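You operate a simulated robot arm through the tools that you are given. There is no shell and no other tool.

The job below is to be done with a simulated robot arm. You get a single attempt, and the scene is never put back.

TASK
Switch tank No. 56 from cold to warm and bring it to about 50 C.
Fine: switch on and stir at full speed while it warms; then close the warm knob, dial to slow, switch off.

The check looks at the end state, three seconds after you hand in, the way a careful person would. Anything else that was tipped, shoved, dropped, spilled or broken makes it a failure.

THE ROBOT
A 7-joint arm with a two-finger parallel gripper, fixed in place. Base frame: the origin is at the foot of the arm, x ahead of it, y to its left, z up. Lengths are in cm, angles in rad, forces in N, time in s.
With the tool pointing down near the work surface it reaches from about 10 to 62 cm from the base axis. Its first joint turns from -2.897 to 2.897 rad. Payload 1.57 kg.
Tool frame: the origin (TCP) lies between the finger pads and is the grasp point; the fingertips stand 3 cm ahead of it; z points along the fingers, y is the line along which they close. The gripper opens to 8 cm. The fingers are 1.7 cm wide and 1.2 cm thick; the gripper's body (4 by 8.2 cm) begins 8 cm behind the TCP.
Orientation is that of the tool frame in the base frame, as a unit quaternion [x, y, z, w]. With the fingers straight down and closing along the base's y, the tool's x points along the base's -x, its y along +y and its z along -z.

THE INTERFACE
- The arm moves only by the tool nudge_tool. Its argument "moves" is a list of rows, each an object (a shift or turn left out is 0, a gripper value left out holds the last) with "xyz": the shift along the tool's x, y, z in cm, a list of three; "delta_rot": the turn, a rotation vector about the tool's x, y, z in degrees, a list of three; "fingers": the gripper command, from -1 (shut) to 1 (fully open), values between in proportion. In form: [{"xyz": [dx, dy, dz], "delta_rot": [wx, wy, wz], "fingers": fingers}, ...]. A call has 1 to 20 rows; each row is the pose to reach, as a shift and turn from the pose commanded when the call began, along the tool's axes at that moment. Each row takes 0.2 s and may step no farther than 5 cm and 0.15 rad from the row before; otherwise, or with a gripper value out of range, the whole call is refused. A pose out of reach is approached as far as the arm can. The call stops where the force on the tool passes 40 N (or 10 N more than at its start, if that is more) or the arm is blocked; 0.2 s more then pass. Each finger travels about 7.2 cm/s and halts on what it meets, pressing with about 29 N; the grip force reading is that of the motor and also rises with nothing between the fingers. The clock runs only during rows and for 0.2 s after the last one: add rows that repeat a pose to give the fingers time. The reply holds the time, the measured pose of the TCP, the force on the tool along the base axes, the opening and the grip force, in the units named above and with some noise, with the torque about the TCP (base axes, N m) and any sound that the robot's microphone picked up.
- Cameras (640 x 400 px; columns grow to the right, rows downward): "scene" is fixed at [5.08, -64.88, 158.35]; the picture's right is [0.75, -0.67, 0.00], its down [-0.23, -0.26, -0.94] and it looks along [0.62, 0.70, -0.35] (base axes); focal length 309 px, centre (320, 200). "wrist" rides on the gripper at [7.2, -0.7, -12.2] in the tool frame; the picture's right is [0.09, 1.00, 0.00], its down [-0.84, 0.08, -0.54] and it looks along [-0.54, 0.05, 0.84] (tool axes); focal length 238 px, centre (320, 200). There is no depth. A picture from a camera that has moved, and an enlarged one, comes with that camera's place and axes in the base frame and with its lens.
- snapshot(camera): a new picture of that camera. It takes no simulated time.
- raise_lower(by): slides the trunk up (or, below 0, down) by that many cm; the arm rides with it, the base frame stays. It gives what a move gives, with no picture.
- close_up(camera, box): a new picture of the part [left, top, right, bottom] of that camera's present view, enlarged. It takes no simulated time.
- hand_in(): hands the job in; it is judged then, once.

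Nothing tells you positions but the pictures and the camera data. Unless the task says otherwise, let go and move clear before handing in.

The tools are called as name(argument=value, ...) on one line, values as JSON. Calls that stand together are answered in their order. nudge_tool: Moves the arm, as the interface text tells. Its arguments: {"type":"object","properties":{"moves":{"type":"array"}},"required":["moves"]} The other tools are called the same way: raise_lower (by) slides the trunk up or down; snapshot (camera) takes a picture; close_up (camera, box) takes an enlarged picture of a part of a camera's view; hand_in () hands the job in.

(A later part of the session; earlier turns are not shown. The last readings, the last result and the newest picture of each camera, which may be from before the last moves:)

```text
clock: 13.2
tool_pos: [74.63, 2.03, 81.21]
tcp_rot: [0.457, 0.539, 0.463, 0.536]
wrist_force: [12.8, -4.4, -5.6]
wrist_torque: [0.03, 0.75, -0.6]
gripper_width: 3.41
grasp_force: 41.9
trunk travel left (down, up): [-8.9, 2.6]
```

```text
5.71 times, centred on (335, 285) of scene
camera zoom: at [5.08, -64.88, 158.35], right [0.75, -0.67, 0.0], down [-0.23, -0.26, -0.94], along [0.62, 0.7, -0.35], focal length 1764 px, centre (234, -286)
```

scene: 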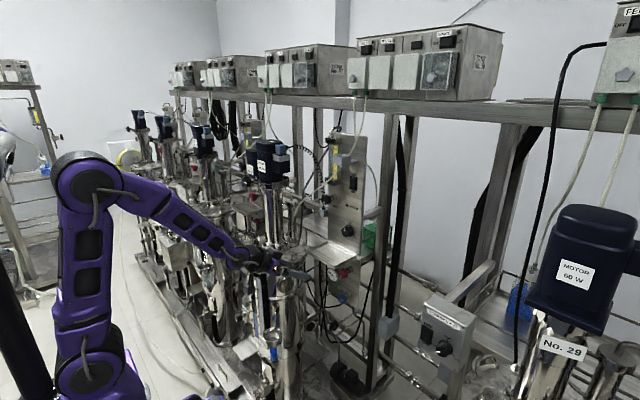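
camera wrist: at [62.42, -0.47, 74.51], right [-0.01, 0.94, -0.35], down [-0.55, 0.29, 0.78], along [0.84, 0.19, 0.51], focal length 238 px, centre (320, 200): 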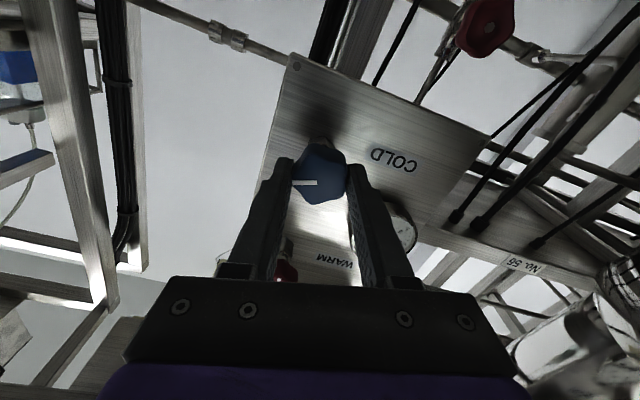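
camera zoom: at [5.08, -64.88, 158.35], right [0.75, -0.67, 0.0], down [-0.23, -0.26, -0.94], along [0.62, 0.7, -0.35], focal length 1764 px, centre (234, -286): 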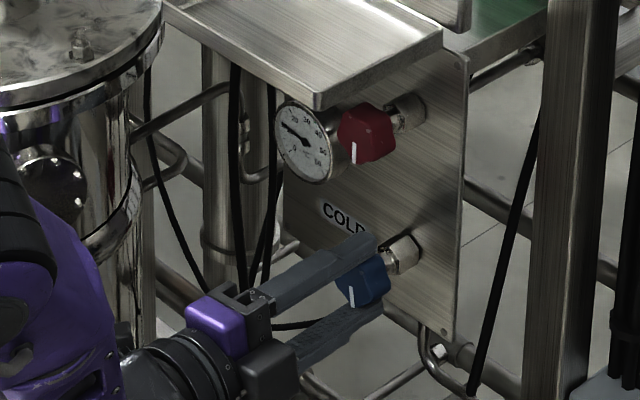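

The pointer is almost straight down. I'll turn the last few degrees and feel for a closed stop.

nudge_tool(moves=[{"delta_rot": [0, 0, 5]}, {"delta_rot": [0, 0, 9]}, {"delta_rot": [0, 0, 13]}, {"delta_rot": [0, 0, 13]}])

close_up(camera="wrist", box=[250, 120, 400, 220])

close_up(camera="scene", box=[290, 250, 380, 320])

```text
clock: 14.2
tool_pos: [74.65, 2.16, 81.18]
tcp_rot: [0.514, 0.483, 0.52, 0.482]
wrist_force: [-4.6, -2.4, -5.1]
wrist_torque: [-0.96, 0.37, -0.09]
gripper_width: 3.47
grasp_force: 42.0
trunk travel left (down, up): [-8.9, 2.6]
```

```text
4.00 times, centred on (325, 170) of wrist
camera zoom: at [62.27, 9.2, 80.97], right [-0.01, 0.02, 1.0], down [-0.54, -0.84, 0.02], along [0.84, -0.54, 0.02], focal length 953 px, centre (300, 320)
```

zoom: 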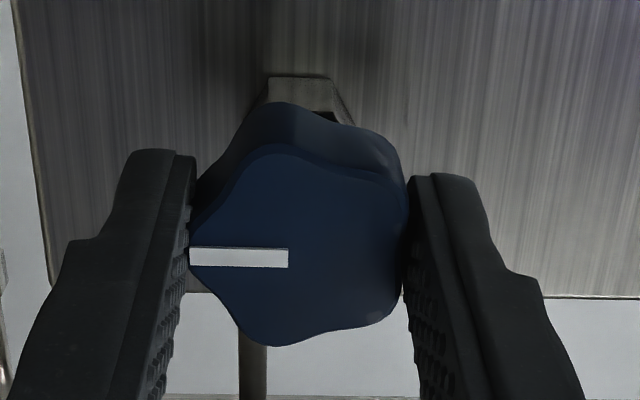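

```text
5.71 times, centred on (335, 285) of scene
camera zoom: at [5.08, -64.88, 158.35], right [0.75, -0.67, 0.0], down [-0.23, -0.26, -0.94], along [0.62, 0.7, -0.35], focal length 1764 px, centre (234, -286)
```

zoom: 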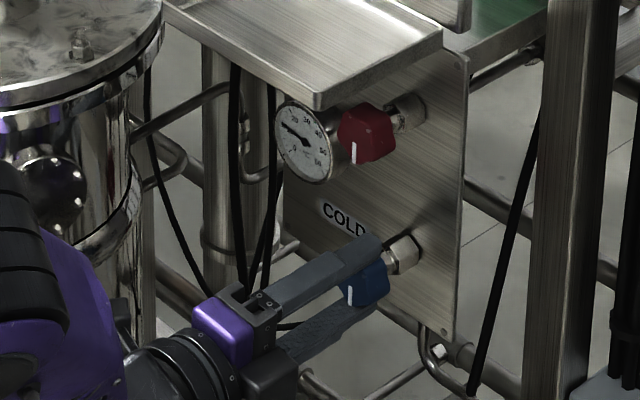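

The knob hit a stop: torque jumped to about 1 N·m with the pointer straight down, so COLD is closed. I'll release, retreat straight back, and roll level.

nudge_tool(moves=[{"fingers": 0.4}, {"fingers": 0.4}, {"xyz": [0, 0, -2], "fingers": 0.4}, {"xyz": [0, 0, -6]}, {"xyz": [0, 0, -10.5]}, {"xyz": [0, 0, -15]}, {"xyz": [0, 0, -17.5], "delta_rot": [0, 0, -8]}, {"xyz": [0, 0, -17.5], "delta_rot": [0, 0, -16]}, {"xyz": [0, 0, -17.5], "delta_rot": [0, 0, -24]}, {"xyz": [0, 0, -17.5], "delta_rot": [0, 0, -32]}, {"xyz": [0, 0, -17.5], "delta_rot": [0, 0, -40]}, {"xyz": [0, 0, -17.5], "delta_rot": [0, 0, -48]}, {"xyz": [0, 0, -17.5], "delta_rot": [0, 0, -56]}, {"xyz": [0, 0, -17.5], "delta_rot": [0, 0, -64]}, {"xyz": [0, 0, -17.5], "delta_rot": [0, 0, -72]}, {"xyz": [0, 0, -17.5], "delta_rot": [0, 0, -80]}, {"xyz": [0, 0, -17.5], "delta_rot": [0, 0, -88]}, {"xyz": [0, 0, -17.5], "delta_rot": [0, 0, -94]}, {"xyz": [0, 0, -17.5], "delta_rot": [0, 0, -94]}])

snapshot(camera="wrist")

close_up(camera="scene", box=[290, 250, 380, 320])

```text
clock: 18.2
tool_pos: [56.99, 1.88, 81.2]
tcp_rot: [-0.001, 0.705, 0.0, 0.71]
wrist_force: [0.7, 0.1, 0.1]
wrist_torque: [0.0, 0.0, 0.0]
gripper_width: 5.6
grasp_force: 0.0
trunk travel left (down, up): [-8.9, 2.6]
```

```text
taken
camera wrist: at [44.82, 1.09, 73.88], right [-0.01, 1.0, -0.09], down [-0.55, 0.08, 0.83], along [0.84, 0.06, 0.55], focal length 238 px, centre (320, 200)
```

wrist: 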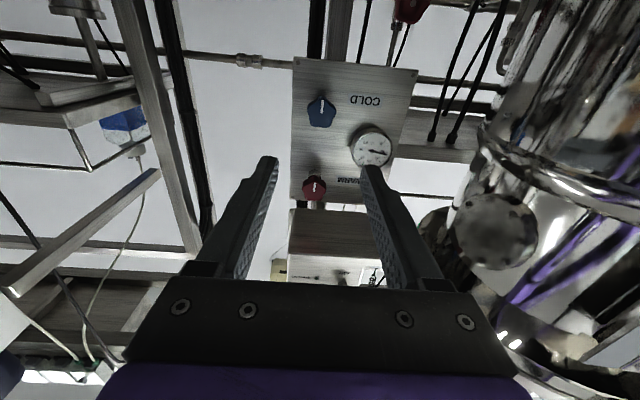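

```text
5.71 times, centred on (335, 285) of scene
camera zoom: at [5.08, -64.88, 158.35], right [0.75, -0.67, 0.0], down [-0.23, -0.26, -0.94], along [0.62, 0.7, -0.35], focal length 1764 px, centre (234, -286)
```

zoom: 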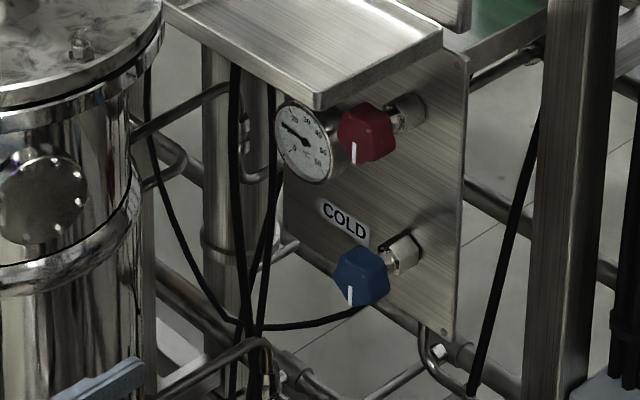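

COLD now points straight down, matching WARM. Next I'll rise in front of the rocker with the fingers closed.

nudge_tool(moves=[{"xyz": [-4.5, 0, 0], "fingers": -1}, {"xyz": [-9, 0, 0]}, {"xyz": [-13.5, 0, 0]}, {"xyz": [-18, 0, 0]}, {"xyz": [-22.5, 0, 0]}, {"xyz": [-27, 0, 0]}, {"xyz": [-31.5, 0, 0]}, {"xyz": [-36, 0, 0]}, {"xyz": [-40, 0, 0]}, {"xyz": [-43, 0, 1]}, {"xyz": [-43, 0, 1]}])

snapshot(camera="wrist")

close_up(camera="wrist", box=[280, 40, 420, 200])

close_up(camera="scene", box=[250, 100, 410, 250])

```text
clock: 20.6
tool_pos: [57.86, 1.91, 124.06]
tcp_rot: [-0.003, 0.705, 0.003, 0.709]
wrist_force: [-0.9, 0.3, 0.0]
wrist_torque: [0.0, 0.0, 0.03]
gripper_width: 0.01
grasp_force: 21.7
trunk travel left (down, up): [-8.9, 2.6]
```

```text
taken
camera wrist: at [45.61, 1.1, 116.77], right [-0.01, 1.0, -0.09], down [-0.55, 0.07, 0.83], along [0.84, 0.05, 0.55], focal length 238 px, centre (320, 200)
```

wrist: 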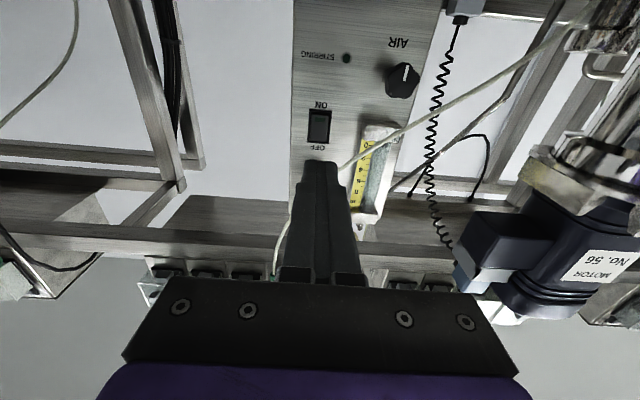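

```text
2.50 times, centred on (350, 120) of wrist
camera zoom: at [45.61, 1.1, 116.77], right [-0.01, 1.0, -0.09], down [-0.55, 0.07, 0.83], along [0.84, 0.05, 0.55], focal length 596 px, centre (245, 400)
```

zoom: 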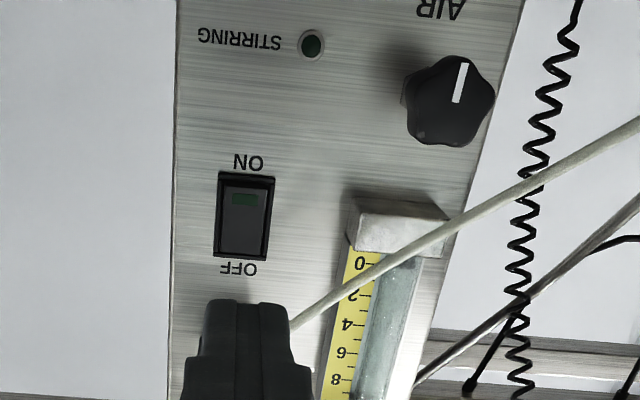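

```text
2.67 times, centred on (330, 175) of scene
camera zoom: at [5.08, -64.88, 158.35], right [0.75, -0.67, 0.0], down [-0.23, -0.26, -0.94], along [0.62, 0.7, -0.35], focal length 823 px, centre (293, 267)
```

zoom: 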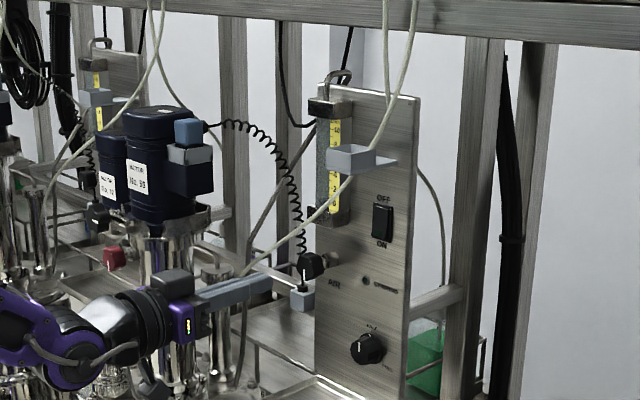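

The rocker is at about (79.6, 2.0, 126.7), with its ON end lower at z ≈ 125.4, and the white cable runs above and to its left. I'll pitch up 10° so the hand stays below the cable, and stop about 2.5 cm short to check.

nudge_tool(moves=[{"xyz": [-0.2, -0.1, 2], "delta_rot": [0, -5, 0]}, {"xyz": [-0.4, -0.2, 5], "delta_rot": [0, -10, 0]}, {"xyz": [-0.6, -0.2, 8.5], "delta_rot": [0, -10, 0]}, {"xyz": [-0.75, -0.2, 12], "delta_rot": [0, -10, 0]}, {"xyz": [-0.75, -0.2, 15], "delta_rot": [0, -10, 0]}, {"xyz": [-0.75, -0.2, 15], "delta_rot": [0, -10, 0]}])

snapshot(camera="wrist")

close_up(camera="scene", box=[300, 130, 400, 220])

close_up(camera="wrist", box=[270, 60, 420, 200])

```text
clock: 22.1
tool_pos: [72.79, 1.77, 124.92]
tcp_rot: [-0.002, 0.64, 0.002, 0.768]
wrist_force: [-0.3, 0.3, -0.5]
wrist_torque: [-0.02, -0.01, 0.02]
gripper_width: 0.0
grasp_force: 21.0
trunk travel left (down, up): [-8.9, 2.6]
```

```text
taken
camera wrist: at [61.93, 0.93, 115.63], right [0.01, 1.0, -0.09], down [-0.68, 0.07, 0.72], along [0.73, 0.05, 0.68], focal length 238 px, centre (320, 200)
```

wrist: 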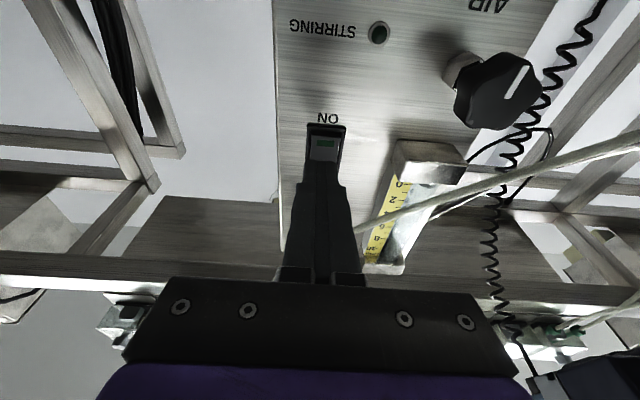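

```text
4.44 times, centred on (350, 175) of scene
camera zoom: at [5.08, -64.88, 158.35], right [0.75, -0.67, 0.0], down [-0.23, -0.26, -0.94], along [0.62, 0.7, -0.35], focal length 1372 px, centre (187, 311)
```

zoom: 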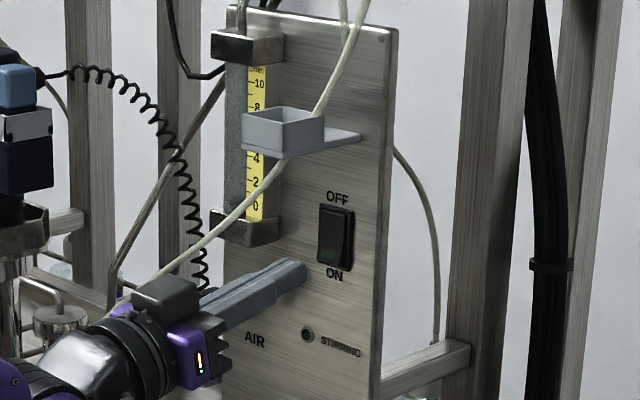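

```text
2.86 times, centred on (345, 130) of wrist
camera zoom: at [61.93, 0.93, 115.63], right [0.01, 1.0, -0.09], down [-0.68, 0.07, 0.72], along [0.73, 0.05, 0.68], focal length 681 px, centre (249, 400)
```

zoom: 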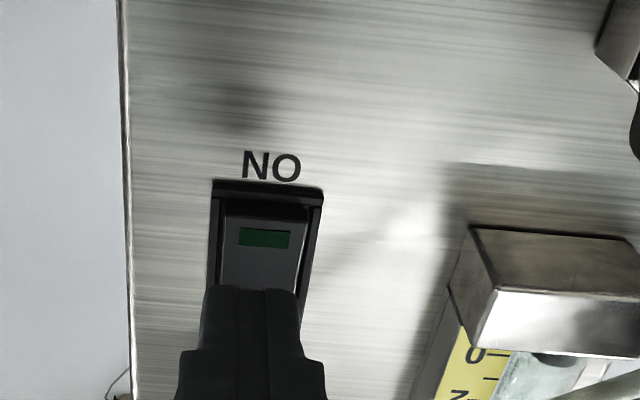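

The fingers line up just below the cable and 3.5 cm from the rocker's ON end. I'll press forward in small steps.

nudge_tool(moves=[{"xyz": [0.5, 0.2, 1.5]}, {"xyz": [0.7, 0.2, 2.8]}, {"xyz": [0.8, 0.2, 3.3]}, {"xyz": [0.85, 0.2, 3.6]}, {"xyz": [0.9, 0.2, 3.9]}, {"xyz": [0.9, 0.2, 4.1]}])

close_up(camera="scene", box=[300, 130, 400, 220])

close_up(camera="wrist", box=[270, 0, 420, 200])

```text
clock: 23.4
tool_pos: [76.73, 1.97, 124.86]
tcp_rot: [-0.002, 0.641, 0.002, 0.767]
wrist_force: [-25.5, -2.1, -9.4]
wrist_torque: [0.01, 0.26, -0.16]
gripper_width: 0.0
grasp_force: 21.2
trunk travel left (down, up): [-8.9, 2.6]
heard: click
```

```text
4.44 times, centred on (350, 175) of scene
camera zoom: at [5.08, -64.88, 158.35], right [0.75, -0.67, 0.0], down [-0.23, -0.26, -0.94], along [0.62, 0.7, -0.35], focal length 1372 px, centre (187, 311)
```

zoom: 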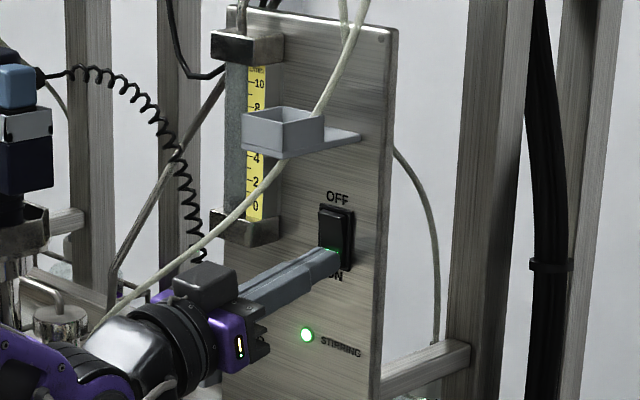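

```text
2.00 times, centred on (345, 100) of wrist
camera zoom: at [65.95, 1.29, 115.56], right [0.01, 1.0, -0.09], down [-0.68, 0.07, 0.73], along [0.73, 0.05, 0.68], focal length 477 px, centre (270, 400)
```

zoom: 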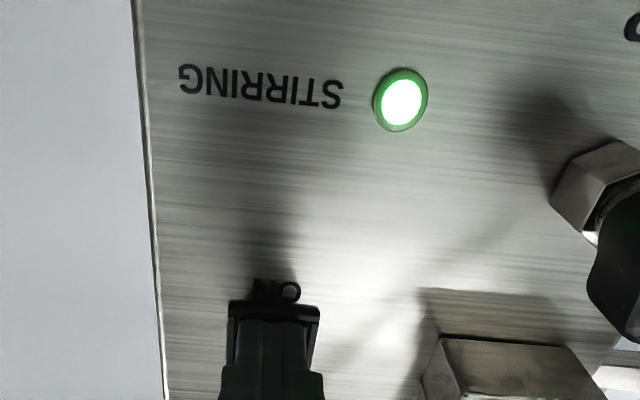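

I heard a click and the STIRRING lamp is lit. I'll back out, level the tool, and drop in front of the dial with the fingers half open.

nudge_tool(moves=[{"xyz": [0, 0, -3]}, {"xyz": [0, 0, -7]}, {"xyz": [0, 0, -11]}, {"xyz": [0, 0, -15]}, {"xyz": [3, 0.5, -16.5], "delta_rot": [0, 3, 0], "fingers": 0.25}, {"xyz": [6.5, 1, -17.5], "delta_rot": [0, 7, 0]}, {"xyz": [10, 1.4, -18.5], "delta_rot": [0, 10, 0]}, {"xyz": [13.05, 1.4, -19.35], "delta_rot": [0, 10, 0]}, {"xyz": [13.05, 1.4, -19.35], "delta_rot": [0, 10, 0]}])

snapshot(camera="wrist")

close_up(camera="wrist", box=[270, 60, 400, 180])

close_up(camera="scene", box=[280, 130, 400, 310])

```text
clock: 25.4
tool_pos: [60.31, 3.43, 108.43]
tcp_rot: [-0.003, 0.705, 0.003, 0.709]
wrist_force: [0.6, 0.4, 0.4]
wrist_torque: [-0.01, -0.02, 0.01]
gripper_width: 5.03
grasp_force: 0.1
trunk travel left (down, up): [-8.9, 2.6]
```

```text
taken
camera wrist: at [48.03, 2.58, 101.2], right [-0.01, 1.0, -0.09], down [-0.55, 0.07, 0.83], along [0.84, 0.06, 0.55], focal length 238 px, centre (320, 200)
```

wrist: 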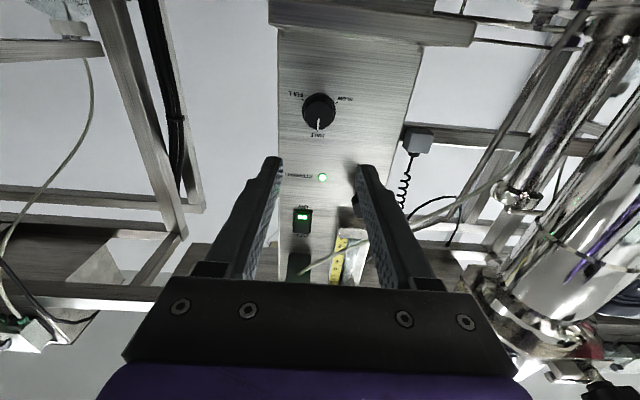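

```text
3.33 times, centred on (335, 120) of wrist
camera zoom: at [48.03, 2.58, 101.2], right [-0.01, 1.0, -0.09], down [-0.55, 0.07, 0.83], along [0.84, 0.06, 0.55], focal length 794 px, centre (270, 467)
```

zoom: 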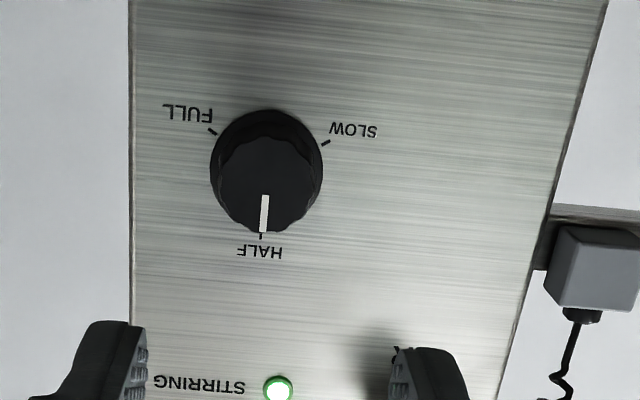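

```text
2.22 times, centred on (340, 220) of scene
camera zoom: at [5.08, -64.88, 158.35], right [0.75, -0.67, 0.0], down [-0.23, -0.26, -0.94], along [0.62, 0.7, -0.35], focal length 686 px, centre (276, 156)
```

zoom: 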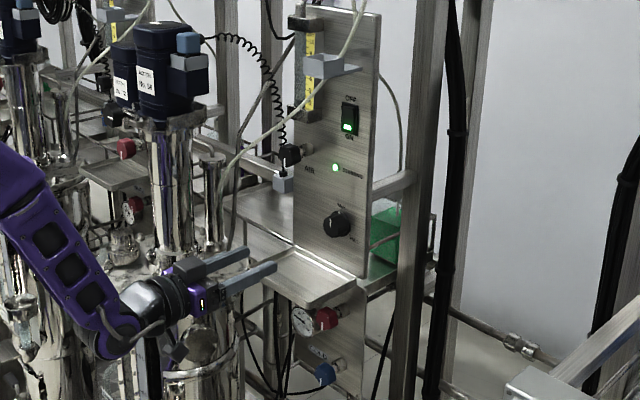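

Dial face centre refined to (77.4, 3.5, 108.4), 3.5 cm across; HALF now, and FULL is about 120° clockwise. I'll roll to -35° for range, advance around the dial, and grip it.

nudge_tool(moves=[{"xyz": [0.1, 0.05, 2], "delta_rot": [0, 0, -8]}, {"xyz": [0.1, 0.05, 4], "delta_rot": [0, 0, -16]}, {"xyz": [0.1, 0.05, 7], "delta_rot": [0, 0, -24]}, {"xyz": [0.1, 0.05, 10], "delta_rot": [0, 0, -32]}, {"xyz": [0.1, 0.05, 12.5], "delta_rot": [0, 0, -35]}, {"xyz": [0.1, 0.05, 12.5], "delta_rot": [0, 0, -35]}])

snapshot(camera="wrist")

close_up(camera="scene", box=[300, 200, 390, 280])

```text
clock: 26.9
tool_pos: [72.91, 3.56, 108.39]
tcp_rot: [-0.214, 0.671, -0.213, 0.677]
wrist_force: [0.0, -0.5, 0.4]
wrist_torque: [0.02, 0.0, 0.01]
gripper_width: 4.98
grasp_force: 0.0
trunk travel left (down, up): [-8.9, 2.6]
```

```text
taken
camera wrist: at [60.7, -1.3, 102.9], right [0.0, 0.76, -0.65], down [-0.55, 0.54, 0.64], along [0.84, 0.36, 0.42], focal length 238 px, centre (320, 200)
```

wrist: 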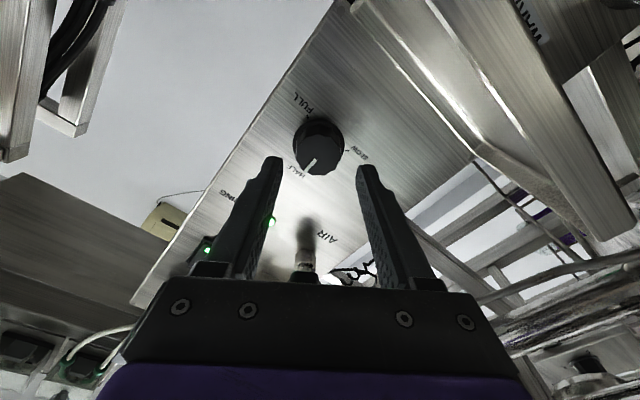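

```text
5.00 times, centred on (345, 240) of scene
camera zoom: at [5.08, -64.88, 158.35], right [0.75, -0.67, 0.0], down [-0.23, -0.26, -0.94], along [0.62, 0.7, -0.35], focal length 1543 px, centre (195, 0)
```

zoom: 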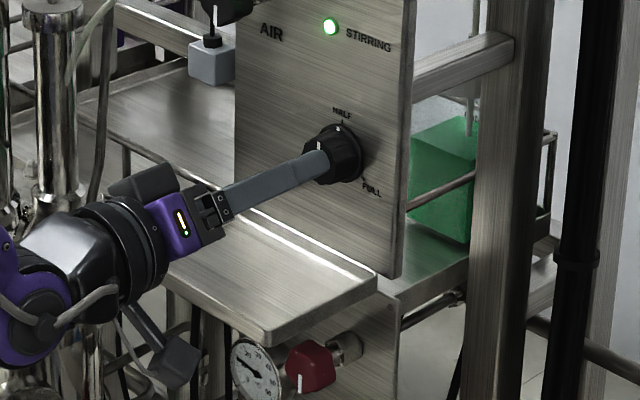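

Alignment looks right. I'll advance and grip the dial.

nudge_tool(moves=[{"xyz": [0, 0, 1.5]}, {"xyz": [0, 0, 3.0]}, {"xyz": [0, 0, 3.0], "fingers": -1}, {"xyz": [0, 0, 3.0], "fingers": -1}, {"xyz": [0, 0, 3.0], "fingers": -1}])

close_up(camera="wrist", box=[250, 120, 400, 220])

close_up(camera="scene", box=[300, 200, 390, 280])

```text
clock: 28.1
tool_pos: [75.84, 3.39, 108.61]
tcp_rot: [-0.213, 0.671, -0.212, 0.678]
wrist_force: [5.2, -3.0, 4.5]
wrist_torque: [0.01, 0.41, -0.48]
gripper_width: 3.57
grasp_force: 42.8
trunk travel left (down, up): [-8.9, 2.6]
```

```text
4.00 times, centred on (325, 170) of wrist
camera zoom: at [63.65, -1.35, 103.0], right [0.0, 0.76, -0.65], down [-0.55, 0.54, 0.64], along [0.83, 0.35, 0.42], focal length 953 px, centre (300, 320)
```

zoom: 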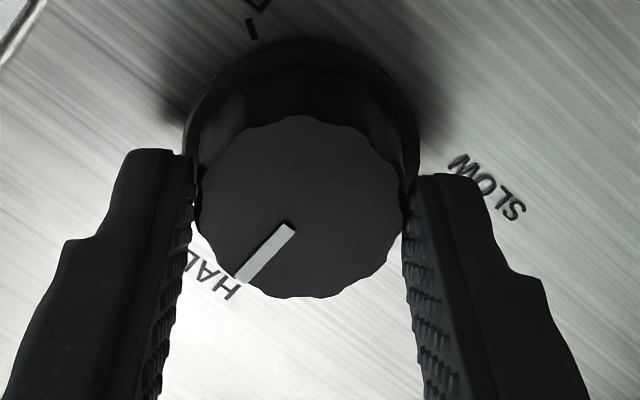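

```text
5.00 times, centred on (345, 240) of scene
camera zoom: at [5.08, -64.88, 158.35], right [0.75, -0.67, 0.0], down [-0.23, -0.26, -0.94], along [0.62, 0.7, -0.35], focal length 1543 px, centre (195, 0)
```

zoom: 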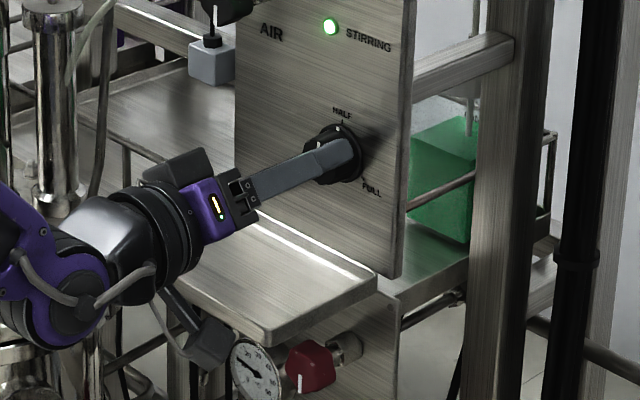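

The dial is gripped and the camera clears the tray lip by about 3 cm. I'll turn clockwise toward FULL.

nudge_tool(moves=[{"delta_rot": [0, 0, 8]}, {"delta_rot": [0, 0, 16]}, {"delta_rot": [0, 0, 24]}, {"delta_rot": [0, 0, 32]}, {"delta_rot": [0, 0, 40]}, {"delta_rot": [0, 0, 48]}, {"delta_rot": [0, 0, 56]}, {"delta_rot": [0, 0, 64]}, {"delta_rot": [0, 0, 64]}])

close_up(camera="wrist", box=[250, 120, 400, 220])

close_up(camera="scene", box=[300, 200, 390, 280])

```text
clock: 30.1
tool_pos: [75.83, 3.27, 108.62]
tcp_rot: [0.177, 0.681, 0.179, 0.687]
wrist_force: [17.0, -14.1, 10.2]
wrist_torque: [-0.02, -0.72, -0.69]
gripper_width: 3.57
grasp_force: 42.2
trunk travel left (down, up): [-8.9, 2.6]
```

```text
4.00 times, centred on (325, 170) of wrist
camera zoom: at [63.61, 6.1, 101.89], right [-0.01, 0.91, 0.4], down [-0.55, -0.34, 0.76], along [0.84, -0.22, 0.5], focal length 953 px, centre (300, 320)
```

zoom: 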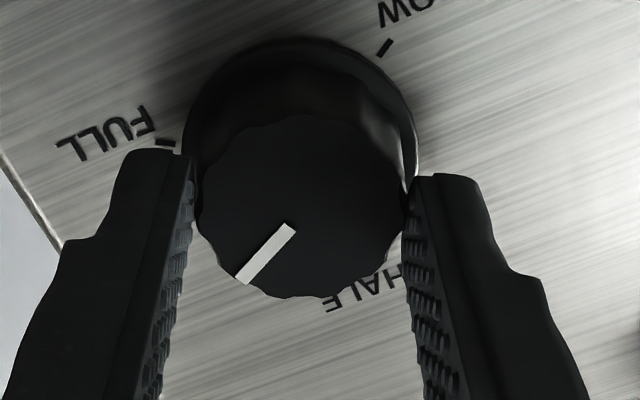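

```text
5.00 times, centred on (345, 240) of scene
camera zoom: at [5.08, -64.88, 158.35], right [0.75, -0.67, 0.0], down [-0.23, -0.26, -0.94], along [0.62, 0.7, -0.35], focal length 1543 px, centre (195, 0)
```

zoom: 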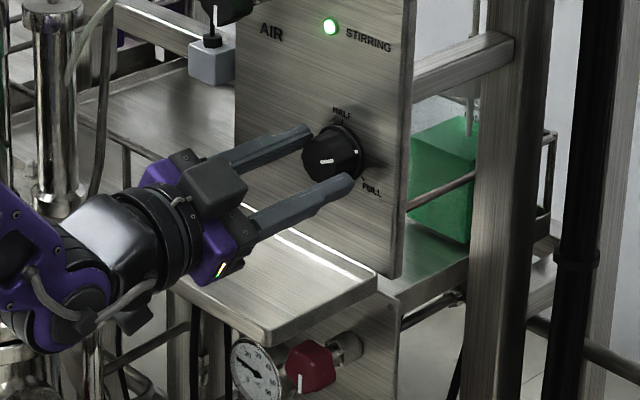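

The dial is following, now 64° clockwise of HALF. I'll ease the side load with a small shift and turn the remaining ~56° to FULL.

nudge_tool(moves=[{"xyz": [-0.34, -0.1, 0]}, {"xyz": [-0.34, -0.1, 0], "delta_rot": [0, 0, 8]}, {"xyz": [-0.34, -0.1, 0], "delta_rot": [0, 0, 16]}, {"xyz": [-0.34, -0.1, 0], "delta_rot": [0, 0, 24]}, {"xyz": [-0.34, -0.1, 0], "delta_rot": [0, 0, 32]}, {"xyz": [-0.34, -0.1, 0], "delta_rot": [0, 0, 40]}, {"xyz": [-0.34, -0.1, 0], "delta_rot": [0, 0, 48]}, {"xyz": [-0.34, -0.1, 0], "delta_rot": [0, 0, 54]}, {"xyz": [-0.34, -0.1, 0], "delta_rot": [0, 0, 54]}])

close_up(camera="wrist", box=[250, 120, 400, 220])

close_up(camera="scene", box=[300, 200, 390, 280])

```text
clock: 32.0
tool_pos: [75.79, 3.22, 108.5]
tcp_rot: [0.467, 0.53, 0.471, 0.528]
wrist_force: [-12.1, -6.9, -13.5]
wrist_torque: [0.03, 0.32, -0.74]
gripper_width: 3.56
grasp_force: 43.0
trunk travel left (down, up): [-8.9, 2.6]
```

```text
4.00 times, centred on (325, 170) of wrist
camera zoom: at [63.47, 10.13, 106.97], right [0.0, 0.21, 0.98], down [-0.54, -0.83, 0.18], along [0.84, -0.52, 0.12], focal length 953 px, centre (300, 320)
```

zoom: 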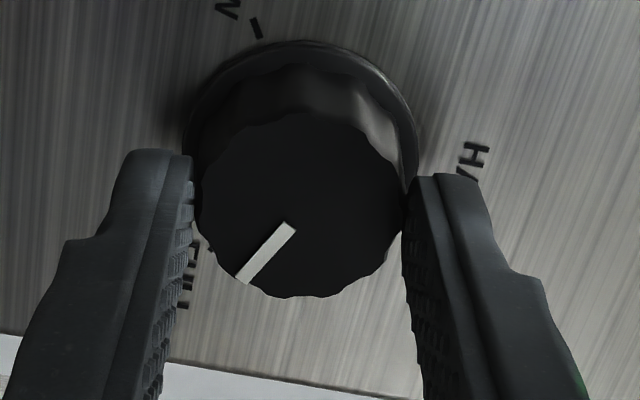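

```text
5.00 times, centred on (345, 240) of scene
camera zoom: at [5.08, -64.88, 158.35], right [0.75, -0.67, 0.0], down [-0.23, -0.26, -0.94], along [0.62, 0.7, -0.35], focal length 1543 px, centre (195, 0)
```

zoom: 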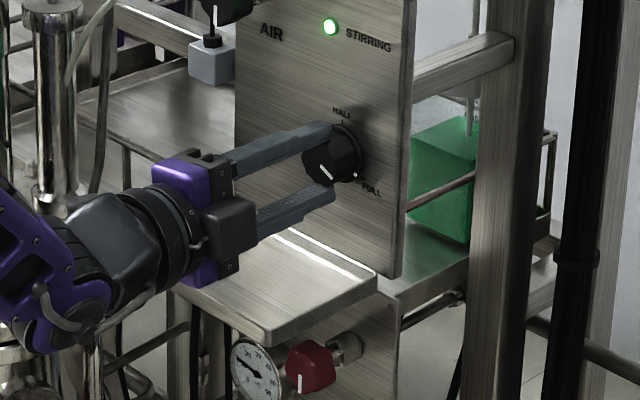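

The dial is at 118°, close to the FULL tick, with no stop felt yet. I'll turn a few more degrees.

nudge_tool(moves=[{"delta_rot": [0, 0, 4]}, {"delta_rot": [0, 0, 7]}, {"delta_rot": [0, 0, 7]}])

close_up(camera="scene", box=[330, 215, 380, 250])

snapshot(camera="wrist")

```text
clock: 32.9
tool_pos: [75.84, 3.16, 108.55]
tcp_rot: [0.497, 0.502, 0.502, 0.499]
wrist_force: [-14.2, -10.0, -22.2]
wrist_torque: [-0.87, 0.79, 0.22]
gripper_width: 3.6
grasp_force: 43.2
trunk travel left (down, up): [-8.9, 2.6]
```

```text
11.43 times, centred on (355, 232) of scene
camera zoom: at [5.08, -64.88, 158.35], right [0.75, -0.67, 0.0], down [-0.23, -0.26, -0.94], along [0.62, 0.7, -0.35], focal length 3527 px, centre (-80, -171)
```

zoom: 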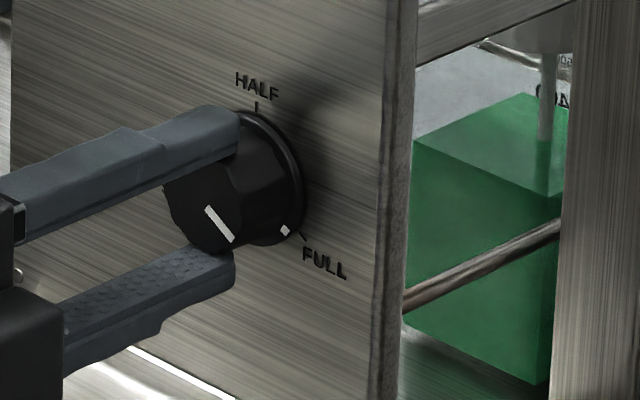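

```text
taken
camera wrist: at [63.51, 10.26, 107.82], right [0.0, 0.09, 1.0], down [-0.54, -0.84, 0.08], along [0.84, -0.53, 0.05], focal length 238 px, centre (320, 200)
```

wrist: 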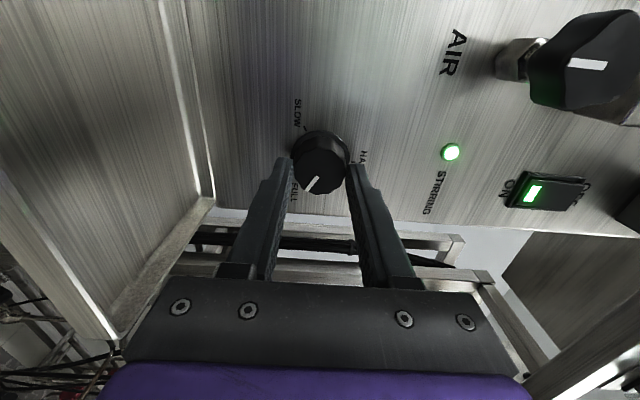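

The dial reached its stop at FULL. I'll release, retreat clear of the tray, and move down in front of the red WARM knob, keeping the fingers vertical.

nudge_tool(moves=[{"fingers": 0.4}, {"fingers": 0.4}, {"xyz": [0, 0, -3]}, {"xyz": [0, 0, -7]}, {"xyz": [0, 0, -11]}, {"xyz": [0, 0, -15]}, {"xyz": [-0.3, -4.2, -15]}, {"xyz": [-0.6, -8.4, -15]}, {"xyz": [-1.0, -12.6, -15]}, {"xyz": [-1.0, -16.3, -15]}, {"xyz": [-1.0, -16.3, -15]}])

snapshot(camera="wrist")

close_up(camera="scene", box=[290, 200, 390, 320])

```text
clock: 35.2
tool_pos: [60.95, 2.27, 92.12]
tcp_rot: [0.497, 0.5, 0.503, 0.5]
wrist_force: [-0.3, -0.7, -0.4]
wrist_torque: [0.04, 0.03, 0.02]
gripper_width: 5.59
grasp_force: 0.0
trunk travel left (down, up): [-8.9, 2.6]
```

```text
taken
camera wrist: at [48.64, 9.29, 91.4], right [-0.01, 0.09, 1.0], down [-0.54, -0.84, 0.07], along [0.84, -0.53, 0.06], focal length 238 px, centre (320, 200)
```

wrist: 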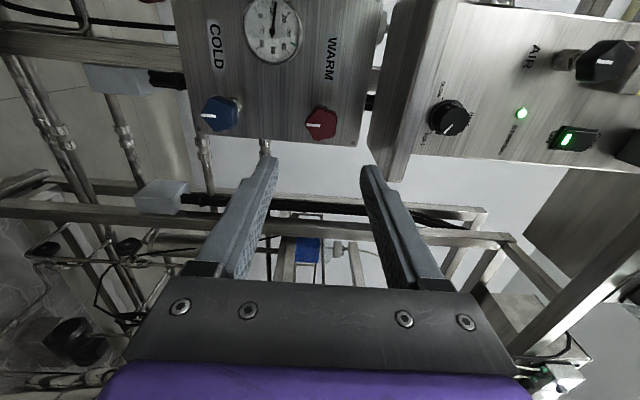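

```text
3.33 times, centred on (340, 260) of scene
camera zoom: at [5.08, -64.88, 158.35], right [0.75, -0.67, 0.0], down [-0.23, -0.26, -0.94], along [0.62, 0.7, -0.35], focal length 1029 px, centre (253, 0)
```

zoom: 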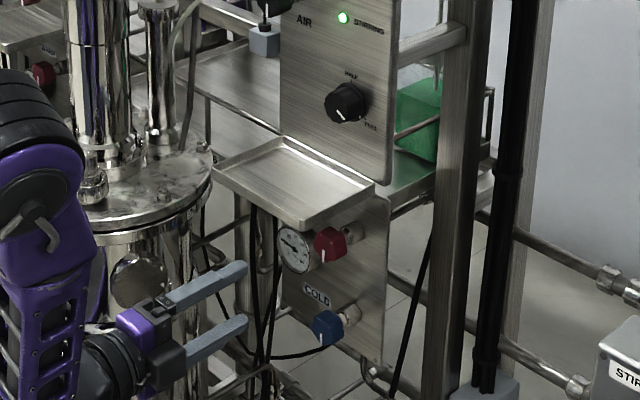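

The red knob sits centred ahead at about (75.4, 2.3, 92.3). I'll advance around it, below the tray, and grip.

nudge_tool(moves=[{"xyz": [0, 0.1, 4]}, {"xyz": [0, 0.1, 8]}, {"xyz": [0, 0.1, 11]}, {"xyz": [0, 0.1, 13.4]}, {"xyz": [0, 0.1, 13.4], "fingers": -1}, {"xyz": [0, 0.1, 13.4], "fingers": -1}, {"xyz": [0, 0.1, 13.4], "fingers": -1}])

snapshot(camera="wrist")

close_up(camera="scene", box=[290, 240, 390, 320])

```text
clock: 36.9
tool_pos: [74.51, 2.28, 92.58]
tcp_rot: [0.496, 0.5, 0.504, 0.499]
wrist_force: [5.0, 0.5, 1.3]
wrist_torque: [-0.01, 0.99, 0.12]
gripper_width: 3.42
grasp_force: 41.5
trunk travel left (down, up): [-8.9, 2.6]
```

```text
taken
camera wrist: at [62.1, 9.31, 91.75], right [-0.01, 0.09, 1.0], down [-0.54, -0.84, 0.07], along [0.84, -0.53, 0.06], focal length 238 px, centre (320, 200)
```

wrist: 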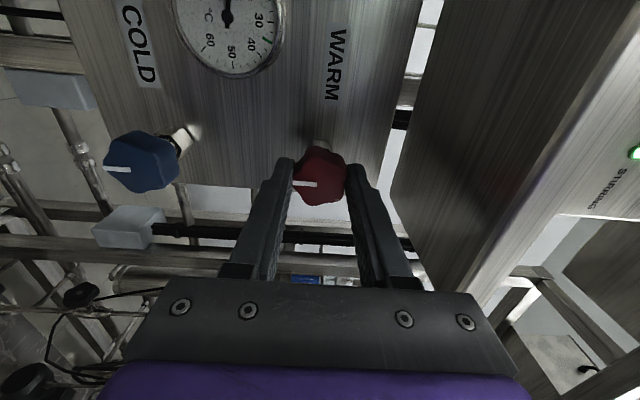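

```text
5.00 times, centred on (340, 280) of scene
camera zoom: at [5.08, -64.88, 158.35], right [0.75, -0.67, 0.0], down [-0.23, -0.26, -0.94], along [0.62, 0.7, -0.35], focal length 1543 px, centre (220, -200)
```

zoom: 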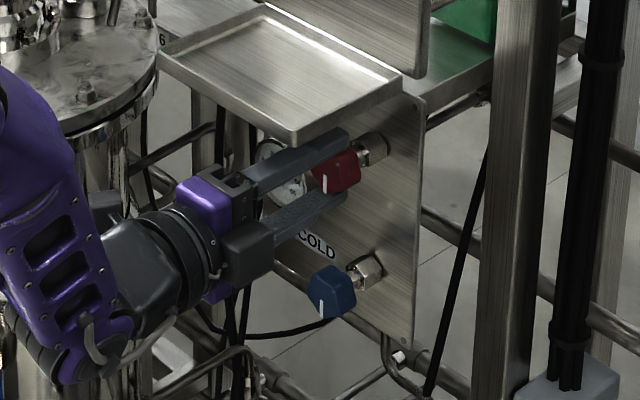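

The red knob is gripped and the gauge's 30–60 range shows at the top of the wrist view. I'll turn counter-clockwise to open it, watching how fast the temperature climbs.

nudge_tool(moves=[{"delta_rot": [0, 0, -8]}, {"delta_rot": [0, 0, -16]}, {"delta_rot": [0, 0, -24]}, {"delta_rot": [0, 0, -32]}, {"delta_rot": [0, 0, -40]}, {"delta_rot": [0, 0, -40]}])

snapshot(camera="wrist")

close_up(camera="scene", box=[290, 240, 390, 320])

```text
clock: 38.2
tool_pos: [74.39, 2.29, 92.39]
tcp_rot: [0.296, 0.641, 0.3, 0.642]
wrist_force: [9.7, 0.0, -5.4]
wrist_torque: [0.0, 1.22, -0.05]
gripper_width: 3.43
grasp_force: 41.5
trunk travel left (down, up): [-8.9, 2.6]
```

```text
taken
camera wrist: at [62.14, 7.17, 87.23], right [-0.01, 0.71, 0.7], down [-0.54, -0.59, 0.6], along [0.84, -0.38, 0.39], focal length 238 px, centre (320, 200)
```

wrist: 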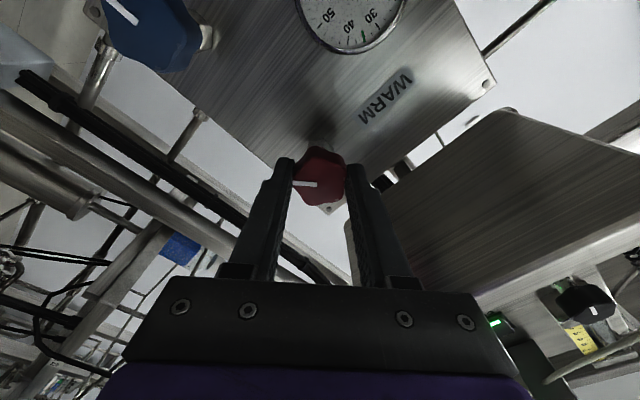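

```text
5.00 times, centred on (340, 280) of scene
camera zoom: at [5.08, -64.88, 158.35], right [0.75, -0.67, 0.0], down [-0.23, -0.26, -0.94], along [0.62, 0.7, -0.35], focal length 1543 px, centre (220, -200)
```

zoom: 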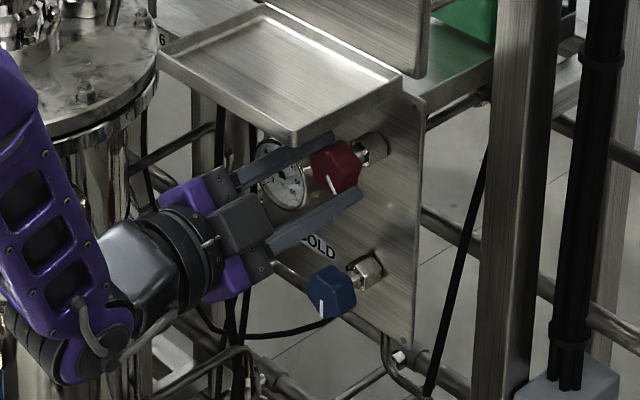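

nudge_tool(moves=[{"delta_rot": [0, 0, -8]}, {"delta_rot": [0, 0, -16]}, {"delta_rot": [0, 0, -24]}, {"delta_rot": [0, 0, -32]}, {"delta_rot": [0, 0, -40]}, {"delta_rot": [0, 0, -48]}, {"delta_rot": [0, 0, -56]}, {"delta_rot": [0, 0, -64]}, {"delta_rot": [0, 0, -64]}])

snapshot(camera="wrist")

close_up(camera="scene", box=[310, 255, 370, 300])

```text
clock: 40.2
tool_pos: [74.4, 2.28, 92.44]
tcp_rot: [-0.088, 0.7, -0.086, 0.703]
wrist_force: [11.7, -6.2, -11.3]
wrist_torque: [0.01, 1.02, -0.84]
gripper_width: 3.42
grasp_force: 42.2
trunk travel left (down, up): [-8.9, 2.6]
```

```text
taken
camera wrist: at [62.16, -0.38, 85.56], right [0.0, 0.94, -0.33], down [-0.55, 0.28, 0.79], along [0.84, 0.18, 0.51], focal length 238 px, centre (320, 200)
```

wrist: 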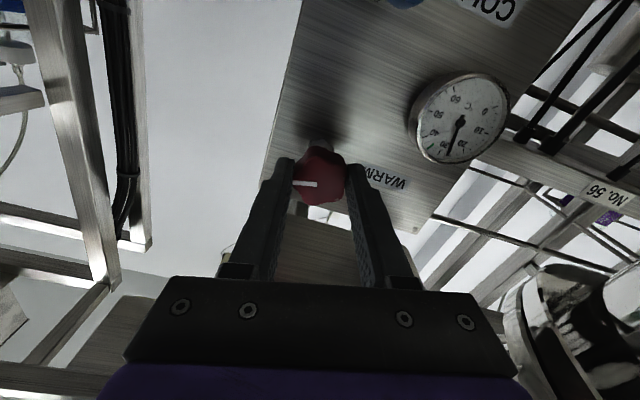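

```text
8.89 times, centred on (340, 278) of scene
camera zoom: at [5.08, -64.88, 158.35], right [0.75, -0.67, 0.0], down [-0.23, -0.26, -0.94], along [0.62, 0.7, -0.35], focal length 2744 px, centre (142, -489)
```

zoom: 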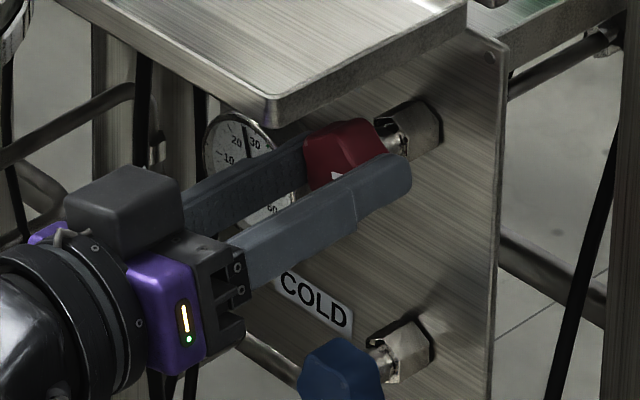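

The gauge is fully visible now and already rising, so I'll read it closely.

close_up(camera="wrist", box=[405, 65, 515, 170])

```text
3.81 times, centred on (460, 118) of wrist
camera zoom: at [62.16, -0.38, 85.56], right [0.0, 0.94, -0.33], down [-0.55, 0.28, 0.79], along [0.84, 0.18, 0.51], focal length 908 px, centre (-213, 514)
```

zoom: 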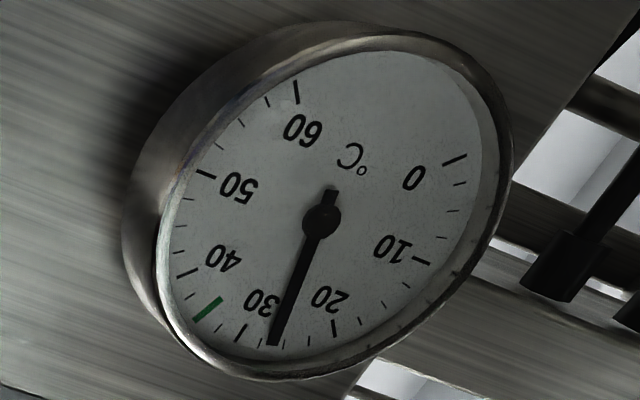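

It reads about 26–27 °C and is rising fast, at several °C per second. I'll throttle the valve back to about 40° open now so I can land on 50 with control.

nudge_tool(moves=[{"delta_rot": [0, 0, 8]}, {"delta_rot": [0, 0, 16]}, {"delta_rot": [0, 0, 24]}, {"delta_rot": [0, 0, 32]}, {"delta_rot": [0, 0, 40]}, {"delta_rot": [0, 0, 48]}, {"delta_rot": [0, 0, 56]}, {"delta_rot": [0, 0, 64]}])

close_up(camera="wrist", box=[280, 0, 420, 100])

close_up(camera="scene", box=[320, 260, 370, 300])

```text
clock: 42.0
tool_pos: [74.46, 2.27, 92.35]
tcp_rot: [0.296, 0.64, 0.302, 0.642]
wrist_force: [6.3, -7.0, -15.2]
wrist_torque: [-0.07, 0.23, -1.13]
gripper_width: 3.41
grasp_force: 41.6
trunk travel left (down, up): [-8.9, 2.6]
```

```text
4.00 times, centred on (350, 50) of wrist
camera zoom: at [62.11, 7.17, 87.28], right [-0.01, 0.71, 0.71], down [-0.54, -0.6, 0.59], along [0.84, -0.38, 0.39], focal length 953 px, centre (200, 800)
```

zoom: 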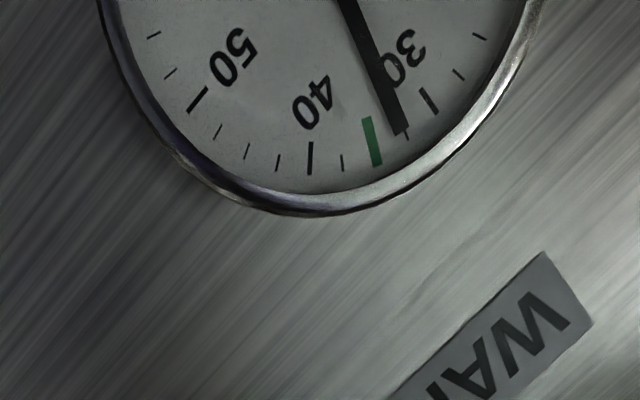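

```text
10.00 times, centred on (345, 280) of scene
camera zoom: at [5.08, -64.88, 158.35], right [0.75, -0.67, 0.0], down [-0.23, -0.26, -0.94], along [0.62, 0.7, -0.35], focal length 3086 px, centre (70, -600)
```

zoom: 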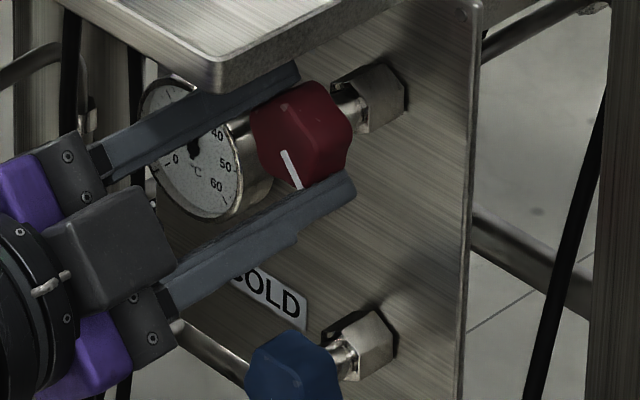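

It reads about 32.5 °C (ticks are 2.5 °C each), with the valve roughly 40° open. I'll hold here briefly to measure the rate.

nudge_tool(moves=[{"xyz": [0, 0, 0]}, {"xyz": [0, 0, 0]}, {"xyz": [0, 0, 0]}, {"xyz": [0, 0, 0]}])

close_up(camera="wrist", box=[280, 0, 420, 100])

```text
clock: 43.0
tool_pos: [74.49, 2.19, 92.45]
tcp_rot: [0.296, 0.64, 0.301, 0.642]
wrist_force: [7.2, -7.2, -13.3]
wrist_torque: [0.06, 1.05, -0.54]
gripper_width: 3.38
grasp_force: 42.1
trunk travel left (down, up): [-8.9, 2.6]
```

```text
4.00 times, centred on (350, 50) of wrist
camera zoom: at [62.11, 7.16, 87.27], right [-0.01, 0.71, 0.7], down [-0.54, -0.59, 0.59], along [0.84, -0.38, 0.39], focal length 953 px, centre (200, 800)
```

zoom: 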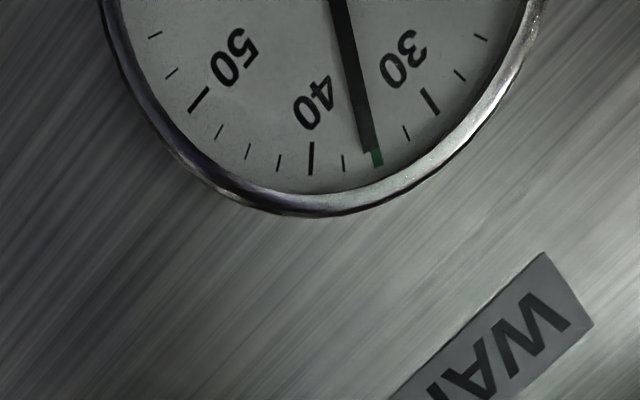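

It rises about 2.8 °C/s here and now reads ~35.3 °C. I'll hold for about 3 s and re-read.

nudge_tool(moves=[{"xyz": [0, 0, 0]}, {"xyz": [0, 0, 0]}, {"xyz": [0, 0, 0]}, {"xyz": [0, 0, 0]}, {"xyz": [0, 0, 0]}, {"xyz": [0, 0, 0]}, {"xyz": [0, 0, 0]}, {"xyz": [0, 0, 0]}, {"xyz": [0, 0, 0]}, {"xyz": [0, 0, 0]}, {"xyz": [0, 0, 0]}, {"xyz": [0, 0, 0]}, {"xyz": [0, 0, 0]}, {"xyz": [0, 0, 0]}])

close_up(camera="wrist", box=[280, 0, 420, 100])

```text
clock: 46.0
tool_pos: [74.33, 2.2, 92.38]
tcp_rot: [0.298, 0.64, 0.301, 0.641]
wrist_force: [6.6, -7.4, -14.0]
wrist_torque: [0.03, 0.86, -0.68]
gripper_width: 3.42
grasp_force: 41.8
trunk travel left (down, up): [-8.9, 2.6]
```

```text
4.00 times, centred on (350, 50) of wrist
camera zoom: at [62.11, 7.16, 87.27], right [-0.01, 0.71, 0.7], down [-0.54, -0.59, 0.59], along [0.84, -0.38, 0.39], focal length 953 px, centre (200, 800)
```

zoom: 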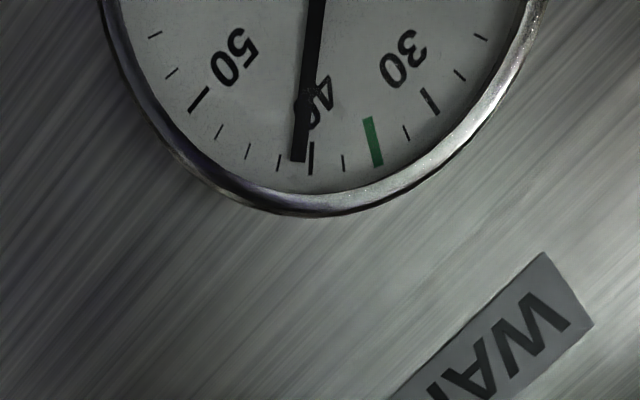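

It reads about 41 °C and the rate is slowing to ~1.9 °C/s. I'll hold another 2 s.

nudge_tool(moves=[{"xyz": [0, 0, 0]}, {"xyz": [0, 0, 0]}, {"xyz": [0, 0, 0]}, {"xyz": [0, 0, 0]}, {"xyz": [0, 0, 0]}, {"xyz": [0, 0, 0]}, {"xyz": [0, 0, 0]}, {"xyz": [0, 0, 0]}, {"xyz": [0, 0, 0]}])

close_up(camera="wrist", box=[280, 0, 420, 100])

```text
clock: 48.0
tool_pos: [74.38, 2.15, 92.37]
tcp_rot: [0.296, 0.64, 0.302, 0.641]
wrist_force: [5.7, -7.2, -13.2]
wrist_torque: [0.06, 0.89, -0.65]
gripper_width: 3.42
grasp_force: 41.9
trunk travel left (down, up): [-8.9, 2.6]
```

```text
4.00 times, centred on (350, 50) of wrist
camera zoom: at [62.11, 7.16, 87.27], right [-0.01, 0.71, 0.7], down [-0.54, -0.59, 0.59], along [0.84, -0.38, 0.39], focal length 953 px, centre (200, 800)
```

zoom: 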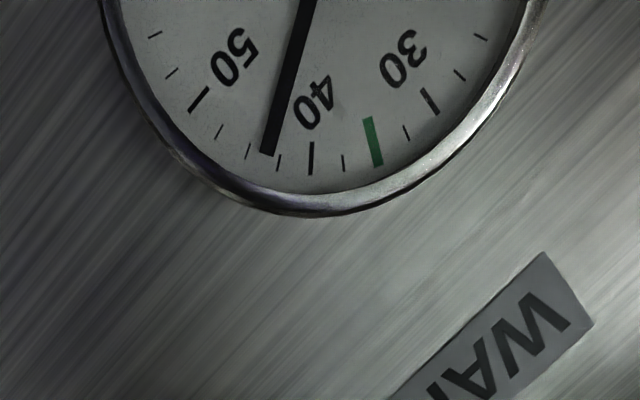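

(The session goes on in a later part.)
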